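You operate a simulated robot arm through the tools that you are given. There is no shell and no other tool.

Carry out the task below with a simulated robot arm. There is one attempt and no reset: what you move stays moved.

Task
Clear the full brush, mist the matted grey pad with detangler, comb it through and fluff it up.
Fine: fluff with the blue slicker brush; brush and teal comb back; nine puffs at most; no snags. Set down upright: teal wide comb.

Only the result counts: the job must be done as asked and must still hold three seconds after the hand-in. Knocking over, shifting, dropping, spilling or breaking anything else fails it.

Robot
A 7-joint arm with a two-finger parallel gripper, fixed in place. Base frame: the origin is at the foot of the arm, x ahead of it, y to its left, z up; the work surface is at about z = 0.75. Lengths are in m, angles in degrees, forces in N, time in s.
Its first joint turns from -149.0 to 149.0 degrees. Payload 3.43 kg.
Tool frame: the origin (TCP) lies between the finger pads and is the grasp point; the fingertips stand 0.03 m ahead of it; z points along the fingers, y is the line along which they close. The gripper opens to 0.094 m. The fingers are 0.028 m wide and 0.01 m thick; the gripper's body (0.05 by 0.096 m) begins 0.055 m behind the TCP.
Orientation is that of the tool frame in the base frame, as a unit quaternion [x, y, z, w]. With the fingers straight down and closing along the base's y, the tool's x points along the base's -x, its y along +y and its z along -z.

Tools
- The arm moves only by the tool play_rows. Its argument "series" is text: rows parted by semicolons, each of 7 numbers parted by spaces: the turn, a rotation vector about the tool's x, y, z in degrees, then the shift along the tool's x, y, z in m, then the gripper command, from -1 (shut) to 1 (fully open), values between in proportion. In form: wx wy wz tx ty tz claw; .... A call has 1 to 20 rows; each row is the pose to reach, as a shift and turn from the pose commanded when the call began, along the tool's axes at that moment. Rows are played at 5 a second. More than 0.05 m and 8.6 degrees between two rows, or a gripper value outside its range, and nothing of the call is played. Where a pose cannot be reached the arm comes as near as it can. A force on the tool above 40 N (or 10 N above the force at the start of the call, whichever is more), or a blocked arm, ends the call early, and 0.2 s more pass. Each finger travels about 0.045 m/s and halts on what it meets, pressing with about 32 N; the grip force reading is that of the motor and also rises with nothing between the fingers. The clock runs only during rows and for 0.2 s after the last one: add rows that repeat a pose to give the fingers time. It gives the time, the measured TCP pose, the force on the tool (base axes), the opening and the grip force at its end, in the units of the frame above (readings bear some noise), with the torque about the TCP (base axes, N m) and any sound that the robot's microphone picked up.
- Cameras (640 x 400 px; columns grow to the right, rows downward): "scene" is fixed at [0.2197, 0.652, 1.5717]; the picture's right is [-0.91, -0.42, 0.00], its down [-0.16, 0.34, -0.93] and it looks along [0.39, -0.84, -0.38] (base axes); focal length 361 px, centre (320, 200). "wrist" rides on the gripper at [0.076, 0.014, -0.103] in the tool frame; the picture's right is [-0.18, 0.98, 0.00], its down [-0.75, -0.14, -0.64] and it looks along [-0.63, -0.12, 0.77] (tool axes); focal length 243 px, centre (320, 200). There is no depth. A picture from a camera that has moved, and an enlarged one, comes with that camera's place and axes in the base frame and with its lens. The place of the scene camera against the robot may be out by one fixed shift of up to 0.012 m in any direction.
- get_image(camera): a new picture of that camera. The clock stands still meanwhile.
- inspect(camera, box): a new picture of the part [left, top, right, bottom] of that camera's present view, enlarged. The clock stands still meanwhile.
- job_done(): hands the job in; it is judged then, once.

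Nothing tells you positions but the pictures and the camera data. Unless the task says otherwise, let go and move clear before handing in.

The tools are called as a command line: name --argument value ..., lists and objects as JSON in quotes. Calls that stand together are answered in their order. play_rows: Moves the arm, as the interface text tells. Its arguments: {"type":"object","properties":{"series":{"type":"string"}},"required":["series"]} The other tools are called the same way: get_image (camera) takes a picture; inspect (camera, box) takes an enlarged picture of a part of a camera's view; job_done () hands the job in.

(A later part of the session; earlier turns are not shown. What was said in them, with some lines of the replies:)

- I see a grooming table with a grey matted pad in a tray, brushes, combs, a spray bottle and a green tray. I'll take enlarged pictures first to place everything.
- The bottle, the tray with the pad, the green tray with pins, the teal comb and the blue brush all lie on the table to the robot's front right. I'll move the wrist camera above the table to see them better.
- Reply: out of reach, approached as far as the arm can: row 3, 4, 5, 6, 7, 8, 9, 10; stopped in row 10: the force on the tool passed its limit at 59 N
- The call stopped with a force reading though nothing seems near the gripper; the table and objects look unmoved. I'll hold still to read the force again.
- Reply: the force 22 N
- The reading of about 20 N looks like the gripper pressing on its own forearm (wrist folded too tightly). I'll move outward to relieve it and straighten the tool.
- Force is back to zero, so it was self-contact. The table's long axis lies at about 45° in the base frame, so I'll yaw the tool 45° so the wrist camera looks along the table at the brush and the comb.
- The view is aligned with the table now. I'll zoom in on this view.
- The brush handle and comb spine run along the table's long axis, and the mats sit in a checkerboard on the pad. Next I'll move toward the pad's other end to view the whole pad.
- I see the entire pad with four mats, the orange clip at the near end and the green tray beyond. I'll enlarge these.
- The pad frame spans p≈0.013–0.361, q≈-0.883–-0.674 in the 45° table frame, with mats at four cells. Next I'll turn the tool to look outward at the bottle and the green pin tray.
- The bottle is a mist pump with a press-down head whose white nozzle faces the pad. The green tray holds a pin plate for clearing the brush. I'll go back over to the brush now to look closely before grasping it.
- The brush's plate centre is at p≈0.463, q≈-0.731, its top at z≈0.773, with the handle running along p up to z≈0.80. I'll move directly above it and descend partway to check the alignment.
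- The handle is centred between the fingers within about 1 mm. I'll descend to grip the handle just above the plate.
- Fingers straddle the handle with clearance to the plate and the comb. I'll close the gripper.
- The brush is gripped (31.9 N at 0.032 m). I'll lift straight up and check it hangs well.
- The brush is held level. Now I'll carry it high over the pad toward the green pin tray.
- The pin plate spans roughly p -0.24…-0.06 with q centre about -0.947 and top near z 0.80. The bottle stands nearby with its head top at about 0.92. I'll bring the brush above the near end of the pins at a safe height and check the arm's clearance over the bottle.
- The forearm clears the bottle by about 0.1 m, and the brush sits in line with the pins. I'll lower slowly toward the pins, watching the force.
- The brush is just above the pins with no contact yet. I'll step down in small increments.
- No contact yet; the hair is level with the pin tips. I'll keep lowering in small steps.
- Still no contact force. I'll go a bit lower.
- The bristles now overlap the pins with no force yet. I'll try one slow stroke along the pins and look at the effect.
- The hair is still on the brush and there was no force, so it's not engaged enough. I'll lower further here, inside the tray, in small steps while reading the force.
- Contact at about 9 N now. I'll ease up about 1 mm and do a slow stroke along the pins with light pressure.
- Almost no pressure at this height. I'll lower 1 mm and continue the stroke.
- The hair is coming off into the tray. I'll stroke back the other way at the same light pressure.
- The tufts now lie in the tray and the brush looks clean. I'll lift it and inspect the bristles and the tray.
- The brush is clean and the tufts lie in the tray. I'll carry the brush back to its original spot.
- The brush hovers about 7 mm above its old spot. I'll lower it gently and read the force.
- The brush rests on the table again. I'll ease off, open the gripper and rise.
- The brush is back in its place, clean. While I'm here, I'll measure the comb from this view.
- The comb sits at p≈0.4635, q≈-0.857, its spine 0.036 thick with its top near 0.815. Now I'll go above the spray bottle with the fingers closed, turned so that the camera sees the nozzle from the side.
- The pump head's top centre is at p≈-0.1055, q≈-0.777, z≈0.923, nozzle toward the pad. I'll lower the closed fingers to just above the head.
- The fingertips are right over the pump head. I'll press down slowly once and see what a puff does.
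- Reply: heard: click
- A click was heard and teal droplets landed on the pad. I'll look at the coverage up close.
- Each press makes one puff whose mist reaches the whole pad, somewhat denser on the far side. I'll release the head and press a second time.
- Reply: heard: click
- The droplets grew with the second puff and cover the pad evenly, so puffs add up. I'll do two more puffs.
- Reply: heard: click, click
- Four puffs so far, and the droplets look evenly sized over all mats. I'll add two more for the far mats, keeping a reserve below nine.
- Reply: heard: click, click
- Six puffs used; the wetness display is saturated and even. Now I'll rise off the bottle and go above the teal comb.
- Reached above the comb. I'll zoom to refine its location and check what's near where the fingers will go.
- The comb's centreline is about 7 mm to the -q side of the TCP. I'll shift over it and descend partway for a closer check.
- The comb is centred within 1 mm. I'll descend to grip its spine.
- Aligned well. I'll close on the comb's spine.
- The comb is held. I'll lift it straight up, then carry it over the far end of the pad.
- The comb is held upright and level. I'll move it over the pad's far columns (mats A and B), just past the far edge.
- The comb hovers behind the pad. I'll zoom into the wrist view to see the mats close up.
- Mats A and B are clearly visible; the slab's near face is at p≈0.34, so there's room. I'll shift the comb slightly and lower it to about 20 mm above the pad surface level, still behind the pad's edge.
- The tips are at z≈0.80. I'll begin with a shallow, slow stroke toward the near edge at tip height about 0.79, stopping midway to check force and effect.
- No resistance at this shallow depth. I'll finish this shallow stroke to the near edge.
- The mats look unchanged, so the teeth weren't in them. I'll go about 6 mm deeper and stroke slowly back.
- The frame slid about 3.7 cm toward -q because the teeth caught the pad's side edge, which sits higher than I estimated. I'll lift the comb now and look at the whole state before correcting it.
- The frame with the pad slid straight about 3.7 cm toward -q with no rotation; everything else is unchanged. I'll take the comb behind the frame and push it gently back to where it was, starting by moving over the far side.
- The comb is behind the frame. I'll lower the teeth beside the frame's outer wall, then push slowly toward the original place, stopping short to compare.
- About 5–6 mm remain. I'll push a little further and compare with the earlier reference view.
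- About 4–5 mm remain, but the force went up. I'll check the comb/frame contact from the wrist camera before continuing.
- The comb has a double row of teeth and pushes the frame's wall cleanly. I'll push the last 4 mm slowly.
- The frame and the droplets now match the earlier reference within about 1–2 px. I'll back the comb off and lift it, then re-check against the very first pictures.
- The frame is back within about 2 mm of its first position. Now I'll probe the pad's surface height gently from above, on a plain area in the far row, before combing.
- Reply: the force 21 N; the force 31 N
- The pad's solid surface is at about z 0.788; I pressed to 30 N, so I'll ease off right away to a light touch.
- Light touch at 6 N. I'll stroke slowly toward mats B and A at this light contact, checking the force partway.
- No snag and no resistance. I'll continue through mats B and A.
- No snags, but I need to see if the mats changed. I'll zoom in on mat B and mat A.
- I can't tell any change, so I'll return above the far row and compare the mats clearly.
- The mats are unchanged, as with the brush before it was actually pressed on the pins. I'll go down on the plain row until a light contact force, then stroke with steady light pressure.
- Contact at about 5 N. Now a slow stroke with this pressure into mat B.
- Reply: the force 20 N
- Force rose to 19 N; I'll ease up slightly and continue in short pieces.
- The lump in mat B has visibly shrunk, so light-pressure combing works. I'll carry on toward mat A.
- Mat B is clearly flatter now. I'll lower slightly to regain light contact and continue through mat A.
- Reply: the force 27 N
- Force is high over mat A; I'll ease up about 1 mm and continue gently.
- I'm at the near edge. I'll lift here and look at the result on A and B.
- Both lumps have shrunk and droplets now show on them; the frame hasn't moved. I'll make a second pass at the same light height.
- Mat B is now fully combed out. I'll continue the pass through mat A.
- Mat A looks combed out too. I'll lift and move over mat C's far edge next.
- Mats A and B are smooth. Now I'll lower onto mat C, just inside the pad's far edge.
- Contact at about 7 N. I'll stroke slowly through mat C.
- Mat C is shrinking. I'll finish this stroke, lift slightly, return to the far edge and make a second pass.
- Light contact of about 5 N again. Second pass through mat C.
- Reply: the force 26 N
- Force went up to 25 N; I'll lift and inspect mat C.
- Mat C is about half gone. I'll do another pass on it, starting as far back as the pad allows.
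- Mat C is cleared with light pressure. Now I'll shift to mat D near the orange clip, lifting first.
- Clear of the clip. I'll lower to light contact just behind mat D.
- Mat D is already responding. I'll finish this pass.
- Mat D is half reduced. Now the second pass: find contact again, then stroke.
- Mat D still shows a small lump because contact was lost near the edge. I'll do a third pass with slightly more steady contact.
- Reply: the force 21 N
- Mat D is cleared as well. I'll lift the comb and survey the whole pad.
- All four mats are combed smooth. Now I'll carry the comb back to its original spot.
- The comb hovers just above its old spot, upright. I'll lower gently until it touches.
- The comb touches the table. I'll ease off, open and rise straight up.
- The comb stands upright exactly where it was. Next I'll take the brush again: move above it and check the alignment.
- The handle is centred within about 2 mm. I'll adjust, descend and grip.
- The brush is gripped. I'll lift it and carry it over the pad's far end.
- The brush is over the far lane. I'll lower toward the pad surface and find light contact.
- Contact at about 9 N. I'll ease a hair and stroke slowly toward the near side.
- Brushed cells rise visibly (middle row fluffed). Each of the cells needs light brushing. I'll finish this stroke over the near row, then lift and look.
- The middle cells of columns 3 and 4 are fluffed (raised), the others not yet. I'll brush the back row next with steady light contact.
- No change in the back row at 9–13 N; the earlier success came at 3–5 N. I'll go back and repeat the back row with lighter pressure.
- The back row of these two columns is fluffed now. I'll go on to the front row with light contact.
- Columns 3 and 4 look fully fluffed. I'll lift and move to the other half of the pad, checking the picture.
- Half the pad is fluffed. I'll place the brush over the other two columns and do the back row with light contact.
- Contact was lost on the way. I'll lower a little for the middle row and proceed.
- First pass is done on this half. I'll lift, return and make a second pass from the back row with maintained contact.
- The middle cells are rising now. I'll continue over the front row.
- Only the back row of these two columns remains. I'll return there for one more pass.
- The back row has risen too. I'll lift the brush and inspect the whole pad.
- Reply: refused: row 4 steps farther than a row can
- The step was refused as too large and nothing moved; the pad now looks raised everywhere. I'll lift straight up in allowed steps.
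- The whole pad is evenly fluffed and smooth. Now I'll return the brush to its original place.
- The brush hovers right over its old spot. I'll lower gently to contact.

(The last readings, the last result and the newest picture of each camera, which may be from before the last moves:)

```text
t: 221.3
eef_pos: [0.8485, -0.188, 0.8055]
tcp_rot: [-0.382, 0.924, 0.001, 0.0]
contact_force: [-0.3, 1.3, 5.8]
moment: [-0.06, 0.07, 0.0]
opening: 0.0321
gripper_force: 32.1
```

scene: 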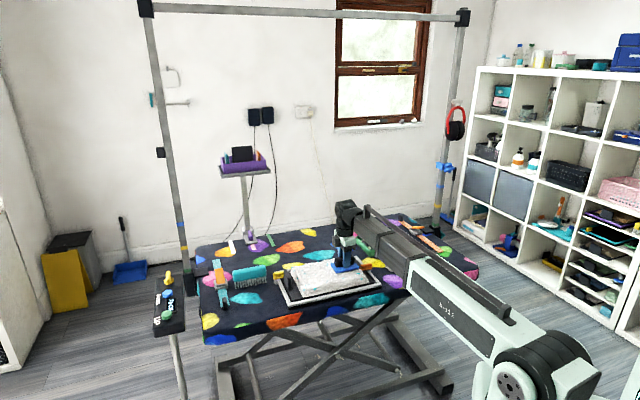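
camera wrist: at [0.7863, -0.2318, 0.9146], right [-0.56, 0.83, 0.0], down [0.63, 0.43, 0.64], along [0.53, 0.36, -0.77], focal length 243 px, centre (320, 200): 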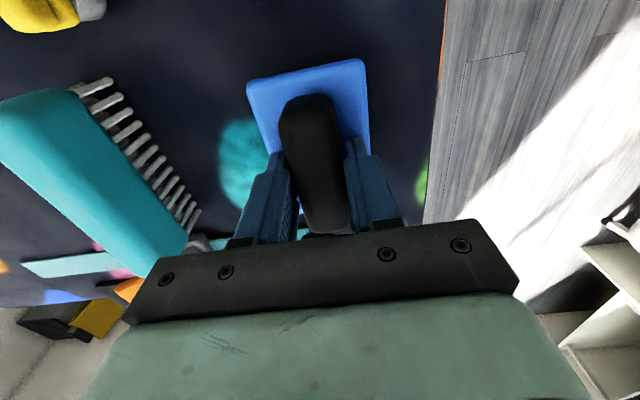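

Contact at about 6 N: the brush stands on the table. I'll ease off, release and rise straight up.

play_rows --series "0 0 0 0 0 -0.0003 -1; 0 0 0 0 0 -0.0003 0.2; 0 0 0 0 0 -0.0003 1; 0 0 0 0 0 -0.0003 1; 0 0 0 0 0 -0.0003 1; 0 0 0 0 0 -0.0003 1; 0 0 0 0 0 -0.02 1; 0 0 0 0 0 -0.06 1; 0 0 0 0 0 -0.1 1; 0 0 0 0 0 -0.15 1; 0 0 0 0 0 -0.2 1; 0 0 0 0 0 -0.2 1"

inspect --camera "scene" --box '[190, 250, 290, 320]'

get_image --camera "wrist"

get_image --camera "scene"

```text
t: 223.9
eef_pos: [0.8488, -0.187, 1.0063]
tcp_rot: [-0.383, 0.924, 0.001, 0.0]
contact_force: [0.0, -0.1, 0.3]
moment: [-0.02, 0.0, 0.0]
opening: 0.0939
gripper_force: 0.1
```

```text
5.71 times, centred on (240, 285) of scene
camera zoom: at [0.2197, 0.652, 1.5717], right [-0.91, -0.42, 0.0], down [-0.16, 0.34, -0.93], along [0.39, -0.84, -0.38], focal length 2065 px, centre (777, -286)
```

zoom: 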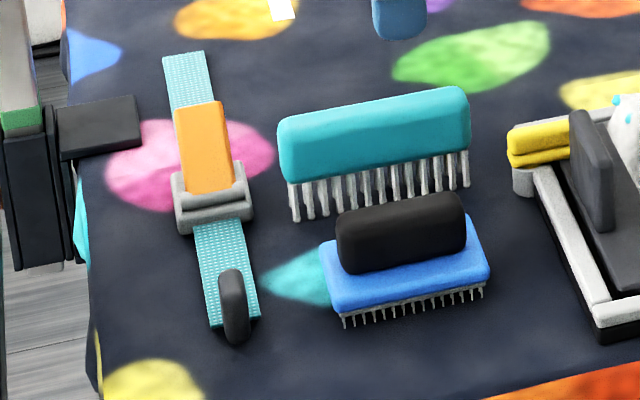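

```text
taken
camera wrist: at [0.7867, -0.2317, 1.1088], right [-0.56, 0.83, 0.0], down [0.63, 0.43, 0.64], along [0.53, 0.36, -0.77], focal length 243 px, centre (320, 200)
```

wrist: 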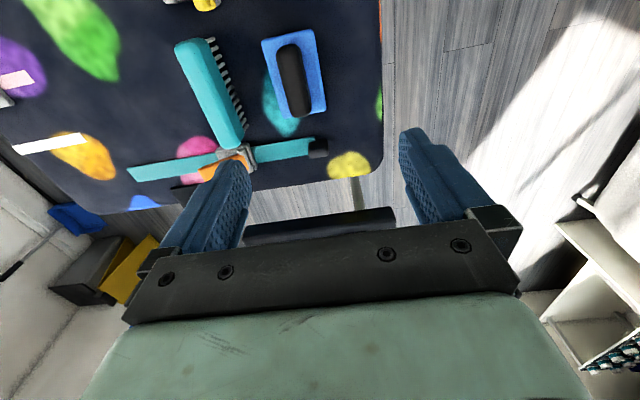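

```text
taken
```

scene: 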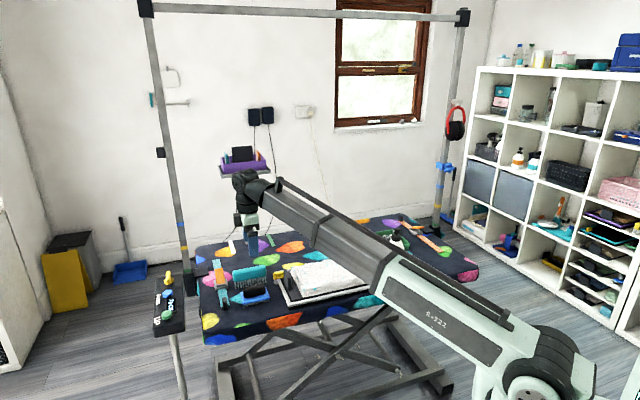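

The brush ended up about 2.7 cm toward the comb when I released (it must have dragged on one finger). I'll measure it and put it back properly.

inspect --camera "wrist" --box '[150, 20, 350, 170]'

```text
2.67 times, centred on (250, 95) of wrist
camera zoom: at [0.7867, -0.2317, 1.1088], right [-0.56, 0.83, 0.0], down [0.63, 0.43, 0.64], along [0.53, 0.36, -0.77], focal length 647 px, centre (507, 480)
```

zoom: 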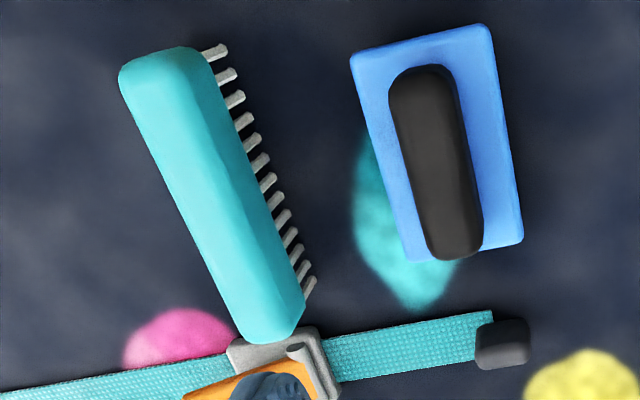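

The brush centre is now at q≈-0.764, about 3.3 cm off, unrotated. I'll re-grip it: move above it with a narrower opening and verify alignment.

play_rows --series "0 0 0 0.002 -0.0346 0.02 0.4; 0 0 0 0.002 -0.0346 0.06 0.4; 0 0 0 0.002 -0.0346 0.1 0.4; 0 0 0 0.002 -0.0346 0.14 0.4; 0 0 0 0.002 -0.0346 0.144 0.4; 0 0 0 0.002 -0.0346 0.144 0.4"

get_image --camera "wrist"

inspect --camera "wrist" --box '[240, 80, 400, 220]'

```text
t: 225.3
eef_pos: [0.8721, -0.2134, 0.8607]
tcp_rot: [-0.383, 0.924, 0.0, 0.0]
contact_force: [0.9, -0.3, -0.6]
moment: [0.0, -0.03, 0.01]
opening: 0.0655
gripper_force: 0.0
```

```text
taken
camera wrist: at [0.8094, -0.2568, 0.9623], right [-0.56, 0.83, 0.0], down [0.63, 0.43, 0.64], along [0.53, 0.36, -0.77], focal length 243 px, centre (320, 200)
```

wrist: 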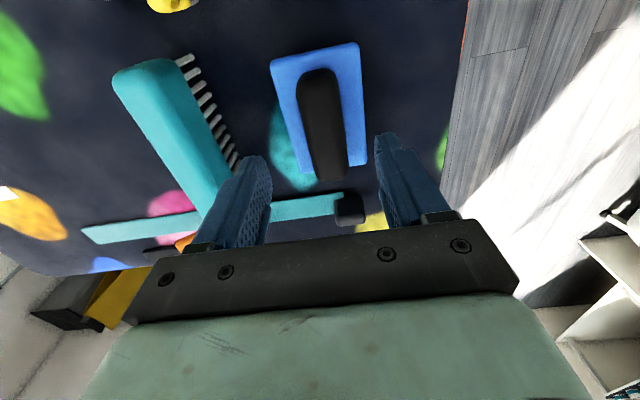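

```text
2.86 times, centred on (320, 150) of wrist
camera zoom: at [0.8094, -0.2568, 0.9623], right [-0.56, 0.83, 0.0], down [0.63, 0.43, 0.64], along [0.53, 0.36, -0.77], focal length 693 px, centre (320, 343)
```

zoom: 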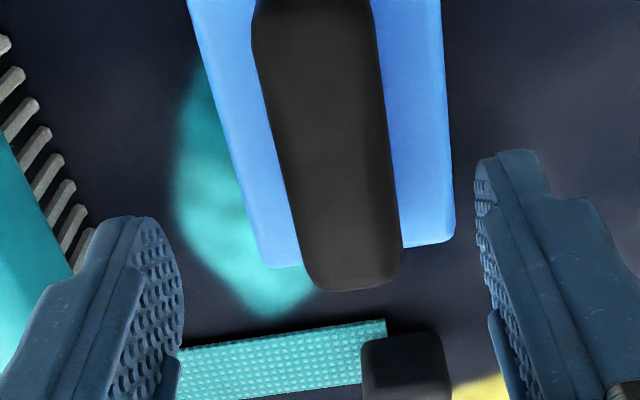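

The handle centre is 4 mm to the +q side. I'll correct, descend and grip again.

play_rows --series "0 0 0 0 0.0042 0.02 0.4; 0 0 0 0 0.0042 0.04 0.4; 0 0 0 0 0.0042 0.052 0.4; 0 0 0 0 0.0042 0.0545 0.4; 0 0 0 0 0.0042 0.0545 0.4; 0 0 0 0 0.0042 0.0545 -1; 0 0 0 0 0.0042 0.0545 -1; 0 0 0 0 0.0042 0.0545 -1; 0 0 0 0 0.0042 0.0545 -1; 0 0 0 0 0.0042 0.0545 -1"

get_image --camera "wrist"

```text
t: 227.5
eef_pos: [0.8691, -0.2116, 0.8066]
tcp_rot: [-0.383, 0.924, 0.0, 0.0]
contact_force: [-1.0, 0.7, -0.2]
moment: [-0.04, -0.01, 0.0]
opening: 0.0319
gripper_force: 31.9
```

```text
taken
camera wrist: at [0.8063, -0.2552, 0.9079], right [-0.56, 0.83, 0.0], down [0.63, 0.43, 0.64], along [0.53, 0.36, -0.77], focal length 243 px, centre (320, 200)
```

wrist: 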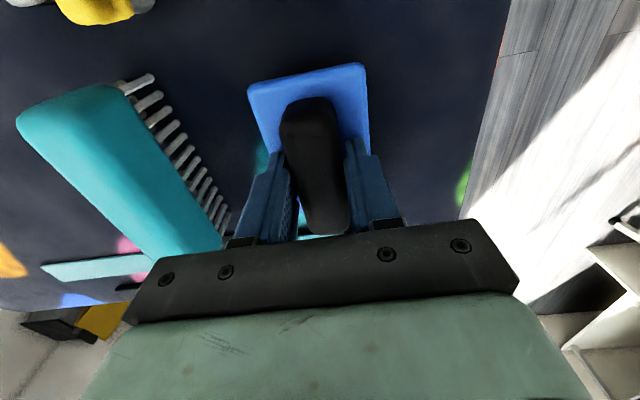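

Gripped again. I'll lift slightly, shift it 31 mm back, and lower to contact.

play_rows --series "0 0 0 0 0 -0.006 -1; 0 0 0 0 0 -0.012 -1; 0 0 0 0 0.01 -0.012 -1; 0 0 0 0 0.02 -0.012 -1; 0 0 0 0 0.031 -0.012 -1; 0 0 0 0 0.031 -0.012 -1; 0 0 0 0 0.031 -0.006 -1; 0 0 0 0 0.031 -0.001 -1; 0 0 0 0 0.031 0.0005 -1; 0 0 0 0 0.031 0.0005 -1"

inspect --camera "scene" --box '[190, 250, 290, 320]'

```text
t: 229.7
eef_pos: [0.8475, -0.189, 0.8063]
tcp_rot: [-0.382, 0.924, 0.001, -0.001]
contact_force: [-1.5, 1.1, 2.0]
moment: [-0.02, 0.02, -0.04]
opening: 0.0319
gripper_force: 32.0
```

```text
5.71 times, centred on (240, 285) of scene
camera zoom: at [0.2197, 0.652, 1.5717], right [-0.91, -0.42, 0.0], down [-0.16, 0.34, -0.93], along [0.39, -0.84, -0.38], focal length 2065 px, centre (777, -286)
```

zoom: 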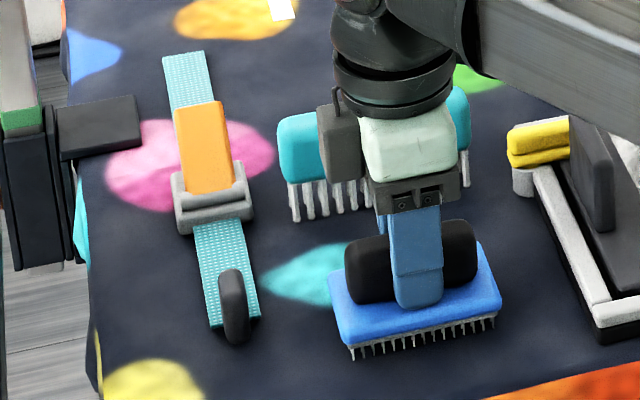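

It's at the right place. I'll press lightly to hold it in place and open the fingers just a few millimetres, to see that it doesn't drag.

play_rows --series "0 0 0 0 0 0.0004 -1; 0 0 0 0 0 0.0004 -0.3; 0 0 0 0 0 0.0004 -0.2; 0 0 0 0 0 0.0004 -0.2; 0 0 0 0 0 0.0004 -0.2"

inspect --camera "scene" --box '[190, 250, 290, 320]'

inspect --camera "wrist" --box '[220, 40, 420, 240]'

```text
t: 230.9
eef_pos: [0.8462, -0.1906, 0.806]
tcp_rot: [-0.383, 0.924, 0.001, 0.0]
contact_force: [-2.9, 2.1, 8.4]
moment: [0.02, 0.01, 0.0]
opening: 0.0358
gripper_force: 0.0
```

```text
5.71 times, centred on (240, 285) of scene
camera zoom: at [0.2197, 0.652, 1.5717], right [-0.91, -0.42, 0.0], down [-0.16, 0.34, -0.93], along [0.39, -0.84, -0.38], focal length 2065 px, centre (777, -286)
```

zoom: 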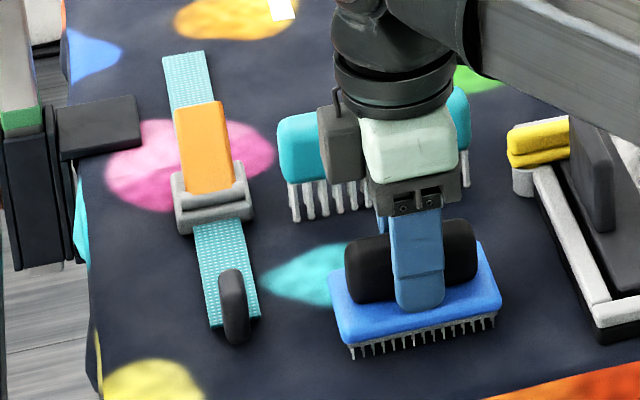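

```text
2.00 times, centred on (320, 140) of wrist
camera zoom: at [0.7835, -0.233, 0.9075], right [-0.56, 0.83, 0.0], down [0.63, 0.43, 0.64], along [0.53, 0.36, -0.77], focal length 485 px, centre (320, 320)
```

zoom: 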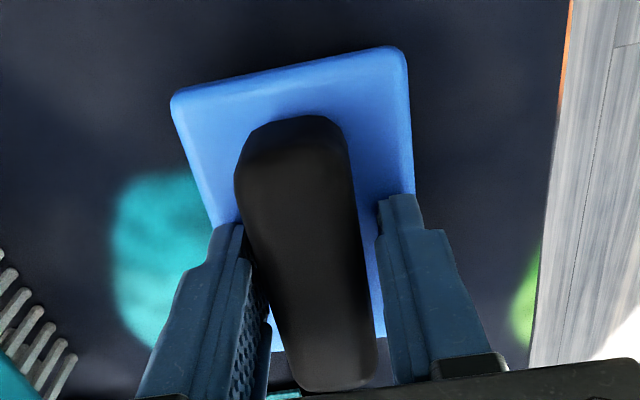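

The fingertips are resting on the brush's plate (8 N while open), which explains the drag. I'll rise 4 mm with the fingers barely open, check it's free, then open fully.

play_rows --series "0 0 0 0 0 -0.001 -0.2; 0 0 0 0 0 -0.002 -0.2; 0 0 0 0 0 -0.004 -0.2; 0 0 0 0 0 -0.004 -0.2"

inspect --camera "scene" --box '[190, 250, 290, 320]'

```text
t: 231.9
eef_pos: [0.8481, -0.1899, 0.8085]
tcp_rot: [-0.383, 0.924, 0.0, -0.001]
contact_force: [0.8, 0.0, -0.1]
moment: [-0.01, -0.01, 0.01]
opening: 0.0375
gripper_force: 0.1
```

```text
5.71 times, centred on (240, 285) of scene
camera zoom: at [0.2197, 0.652, 1.5717], right [-0.91, -0.42, 0.0], down [-0.16, 0.34, -0.93], along [0.39, -0.84, -0.38], focal length 2065 px, centre (777, -286)
```

zoom: 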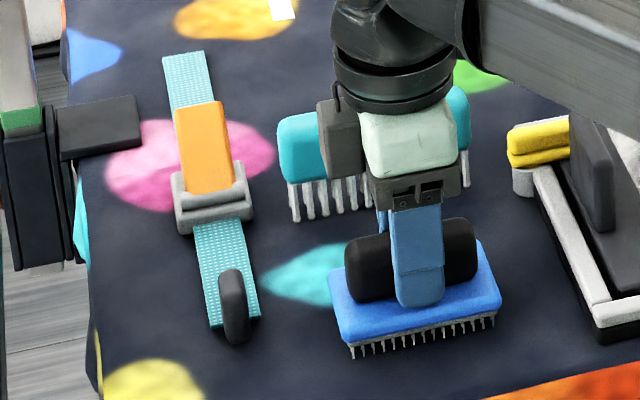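

Force is zero now and the brush stays in place. I'll open the fingers fully and rise.

play_rows --series "0 0 0 0 0 0 0.1; 0 0 0 0 0 0 0.5; 0 0 0 0 0 0 0.8; 0 0 0 0 0 0 0.8; 0 0 0 0 0 0 0.8; 0 0 0 0 0 -0.02 0.8; 0 0 0 0 0 -0.06 0.8; 0 0 0 0 0 -0.1 0.8; 0 0 0 0 0 -0.15 1; 0 0 0 0 0 -0.2 1; 0 0 0 0 0 -0.2 1"

inspect --camera "scene" --box '[190, 250, 290, 320]'

inspect --camera "wrist" --box '[150, 20, 350, 170]'

```text
t: 234.3
eef_pos: [0.8473, -0.1906, 1.0088]
tcp_rot: [-0.383, 0.924, 0.001, -0.001]
contact_force: [-0.5, 0.0, -0.9]
moment: [0.01, 0.01, 0.0]
opening: 0.094
gripper_force: 0.0
```

```text
5.71 times, centred on (240, 285) of scene
camera zoom: at [0.2197, 0.652, 1.5717], right [-0.91, -0.42, 0.0], down [-0.16, 0.34, -0.93], along [0.39, -0.84, -0.38], focal length 2065 px, centre (777, -286)
```

zoom: 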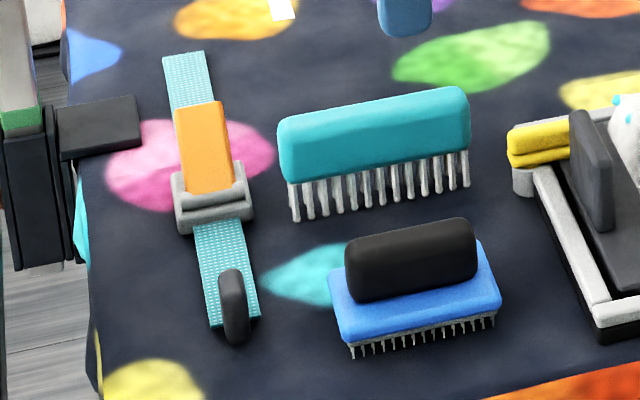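

```text
2.67 times, centred on (250, 95) of wrist
camera zoom: at [0.7839, -0.2328, 1.1107], right [-0.56, 0.83, 0.0], down [0.63, 0.43, 0.64], along [0.53, 0.36, -0.77], focal length 647 px, centre (507, 480)
```

zoom: 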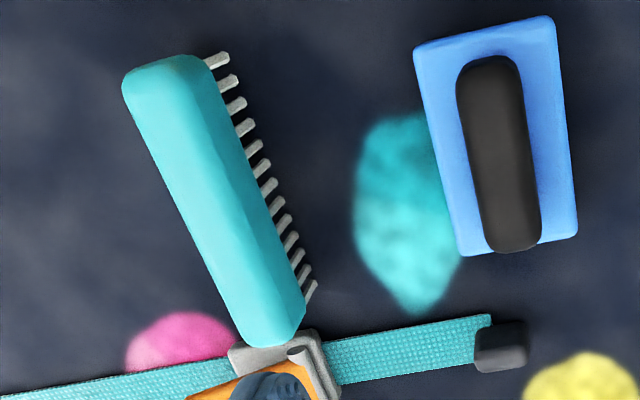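

Brush and comb are both exactly back. I'll move the arm to a clear viewing pose and check the pad, bottle and tray one last time.

play_rows --series "0 0 0 0.04 0.005 -0.01 1; 0 0 0 0.08 0.01 -0.02 1; 0 0 0 0.12 0.015 -0.03 1; 0 0 0 0.16 0.02 -0.04 1; 0 0 0 0.2 0.026 -0.04 1; 0 0 0 0.24 0.031 -0.04 1; 0 0 0 0.28 0.036 -0.04 1; 0 0 0 0.32 0.041 -0.04 1; 0 0 0 0.36 0.046 -0.04 1; 0 0 0 0.4 0.051 -0.04 1; 0 0 0 0.42 0.055 -0.04 1; 0 0 0 0.42 0.055 -0.04 1"

get_image --camera "wrist"

inspect --camera "wrist" --box '[160, 30, 360, 250]'

get_image --camera "scene"

inspect --camera "scene" --box '[180, 210, 340, 340]'

```text
t: 236.9
eef_pos: [0.511, -0.4477, 1.0501]
tcp_rot: [-0.383, 0.924, 0.001, 0.0]
contact_force: [-0.7, 0.1, 0.3]
moment: [-0.02, -0.02, 0.01]
opening: 0.0942
gripper_force: 0.2
```

```text
taken
camera wrist: at [0.4488, -0.491, 1.1528], right [-0.56, 0.83, 0.0], down [0.63, 0.43, 0.64], along [0.53, 0.36, -0.77], focal length 243 px, centre (320, 200)
```

wrist: 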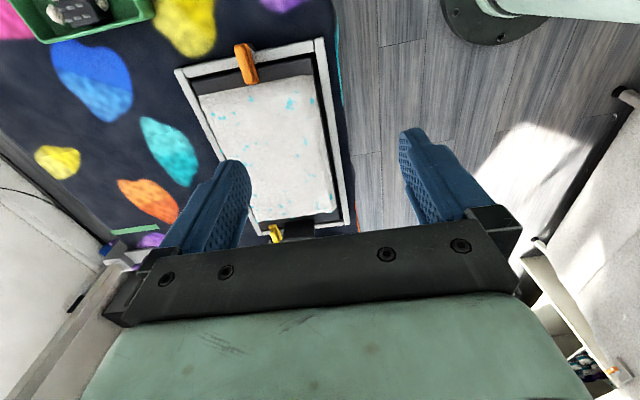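

```text
1.82 times, centred on (260, 140) of wrist
camera zoom: at [0.4488, -0.491, 1.1528], right [-0.56, 0.83, 0.0], down [0.63, 0.43, 0.64], along [0.53, 0.36, -0.77], focal length 441 px, centre (429, 309)
```

zoom: 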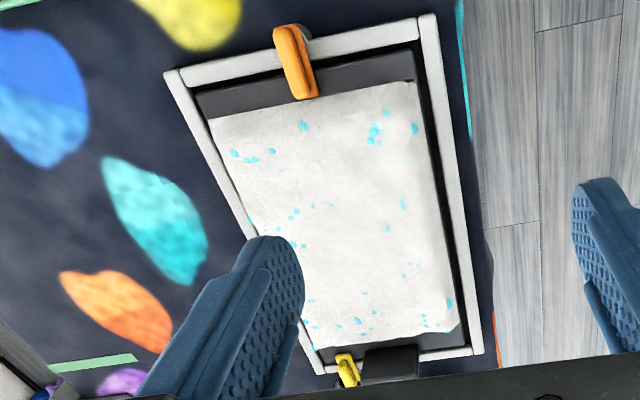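

```text
taken
```

scene: 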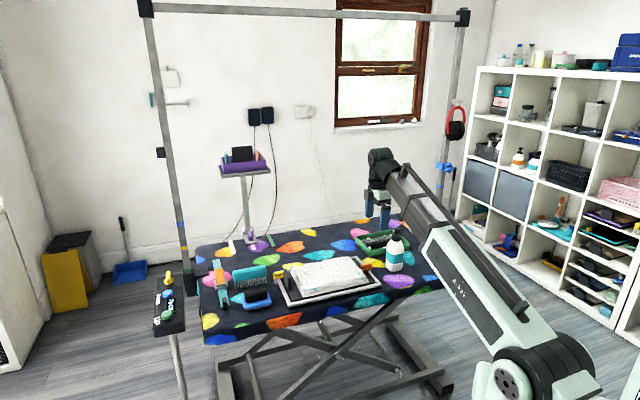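

```text
3.08 times, centred on (260, 275) of scene
camera zoom: at [0.2197, 0.652, 1.5717], right [-0.91, -0.42, 0.0], down [-0.16, 0.34, -0.93], along [0.39, -0.84, -0.38], focal length 1112 px, centre (505, -31)
```

zoom: 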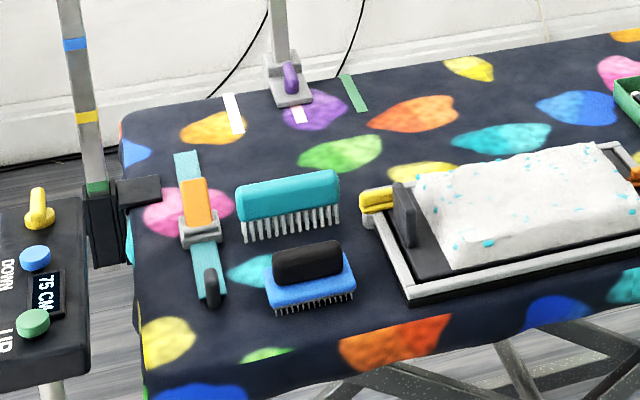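

Everything matches the start except the pad, which is now smooth and fluffed. One last look at the bottle and the green tray.

inspect --camera "scene" --box '[330, 210, 450, 300]'

inspect --camera "scene" --box '[275, 245, 385, 310]'

```text
4.44 times, centred on (390, 255) of scene
camera zoom: at [0.2197, 0.652, 1.5717], right [-0.91, -0.42, 0.0], down [-0.16, 0.34, -0.93], along [0.39, -0.84, -0.38], focal length 1606 px, centre (9, -44)
```

zoom: 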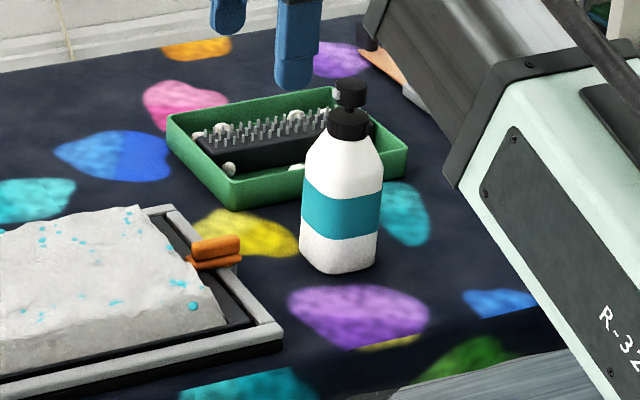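

```text
5.82 times, centred on (330, 278) of scene
camera zoom: at [0.2197, 0.652, 1.5717], right [-0.91, -0.42, 0.0], down [-0.16, 0.34, -0.93], along [0.39, -0.84, -0.38], focal length 2103 px, centre (262, -251)
```

zoom: 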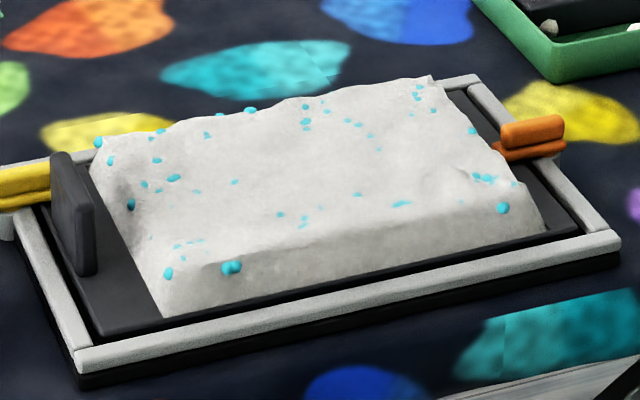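

Everything looks done. The brush is clean with its hair in the green tray, and it is back in its spot. The teal comb stands upright in its place. Six puffs were used and no snags were heard. The pad is combed smooth and fluffed all over, and the bottle and pin tray haven't moved. The pad's frame did slide once while I was combing; I pushed it back, and it sits about 2–3 mm from where it started. The gripper is open and clear, so I'm handing in.

job_done

```text
The job is handed in.
```

I finished the job and handed it in, but the pad's frame slid once while I was combing. I don't have the verdict yet.

- **Brush:** I cleared the hair off the blue slicker brush on the pins in the green tray, and the tufts are lying in the tray. The brush is back in its original spot. It slid about 3 cm when I first let go, so I picked it up again and put it right.
- **Misting:** I used six puffs of the nine allowed, and the droplets spread evenly over the whole pad.
- **Combing:** All four mats are combed out. I heard no snags, but a few strokes pressed harder than I wanted, up to about 26 N.
- **Fluffing:** The pad is raised evenly all over, using the blue slicker brush.
- **Comb:** The teal wide comb stands upright in its original place.
- **Pad frame:** On one combing stroke the teeth caught the edge of the pad and pushed the frame about 3.7 cm. I pushed it back, and it now sits about 2–3 mm from where it started. If any movement of the frame counts as shifting something, this could cost the job.

The bottle and pin tray haven't moved, and I left the gripper open and clear of the table.
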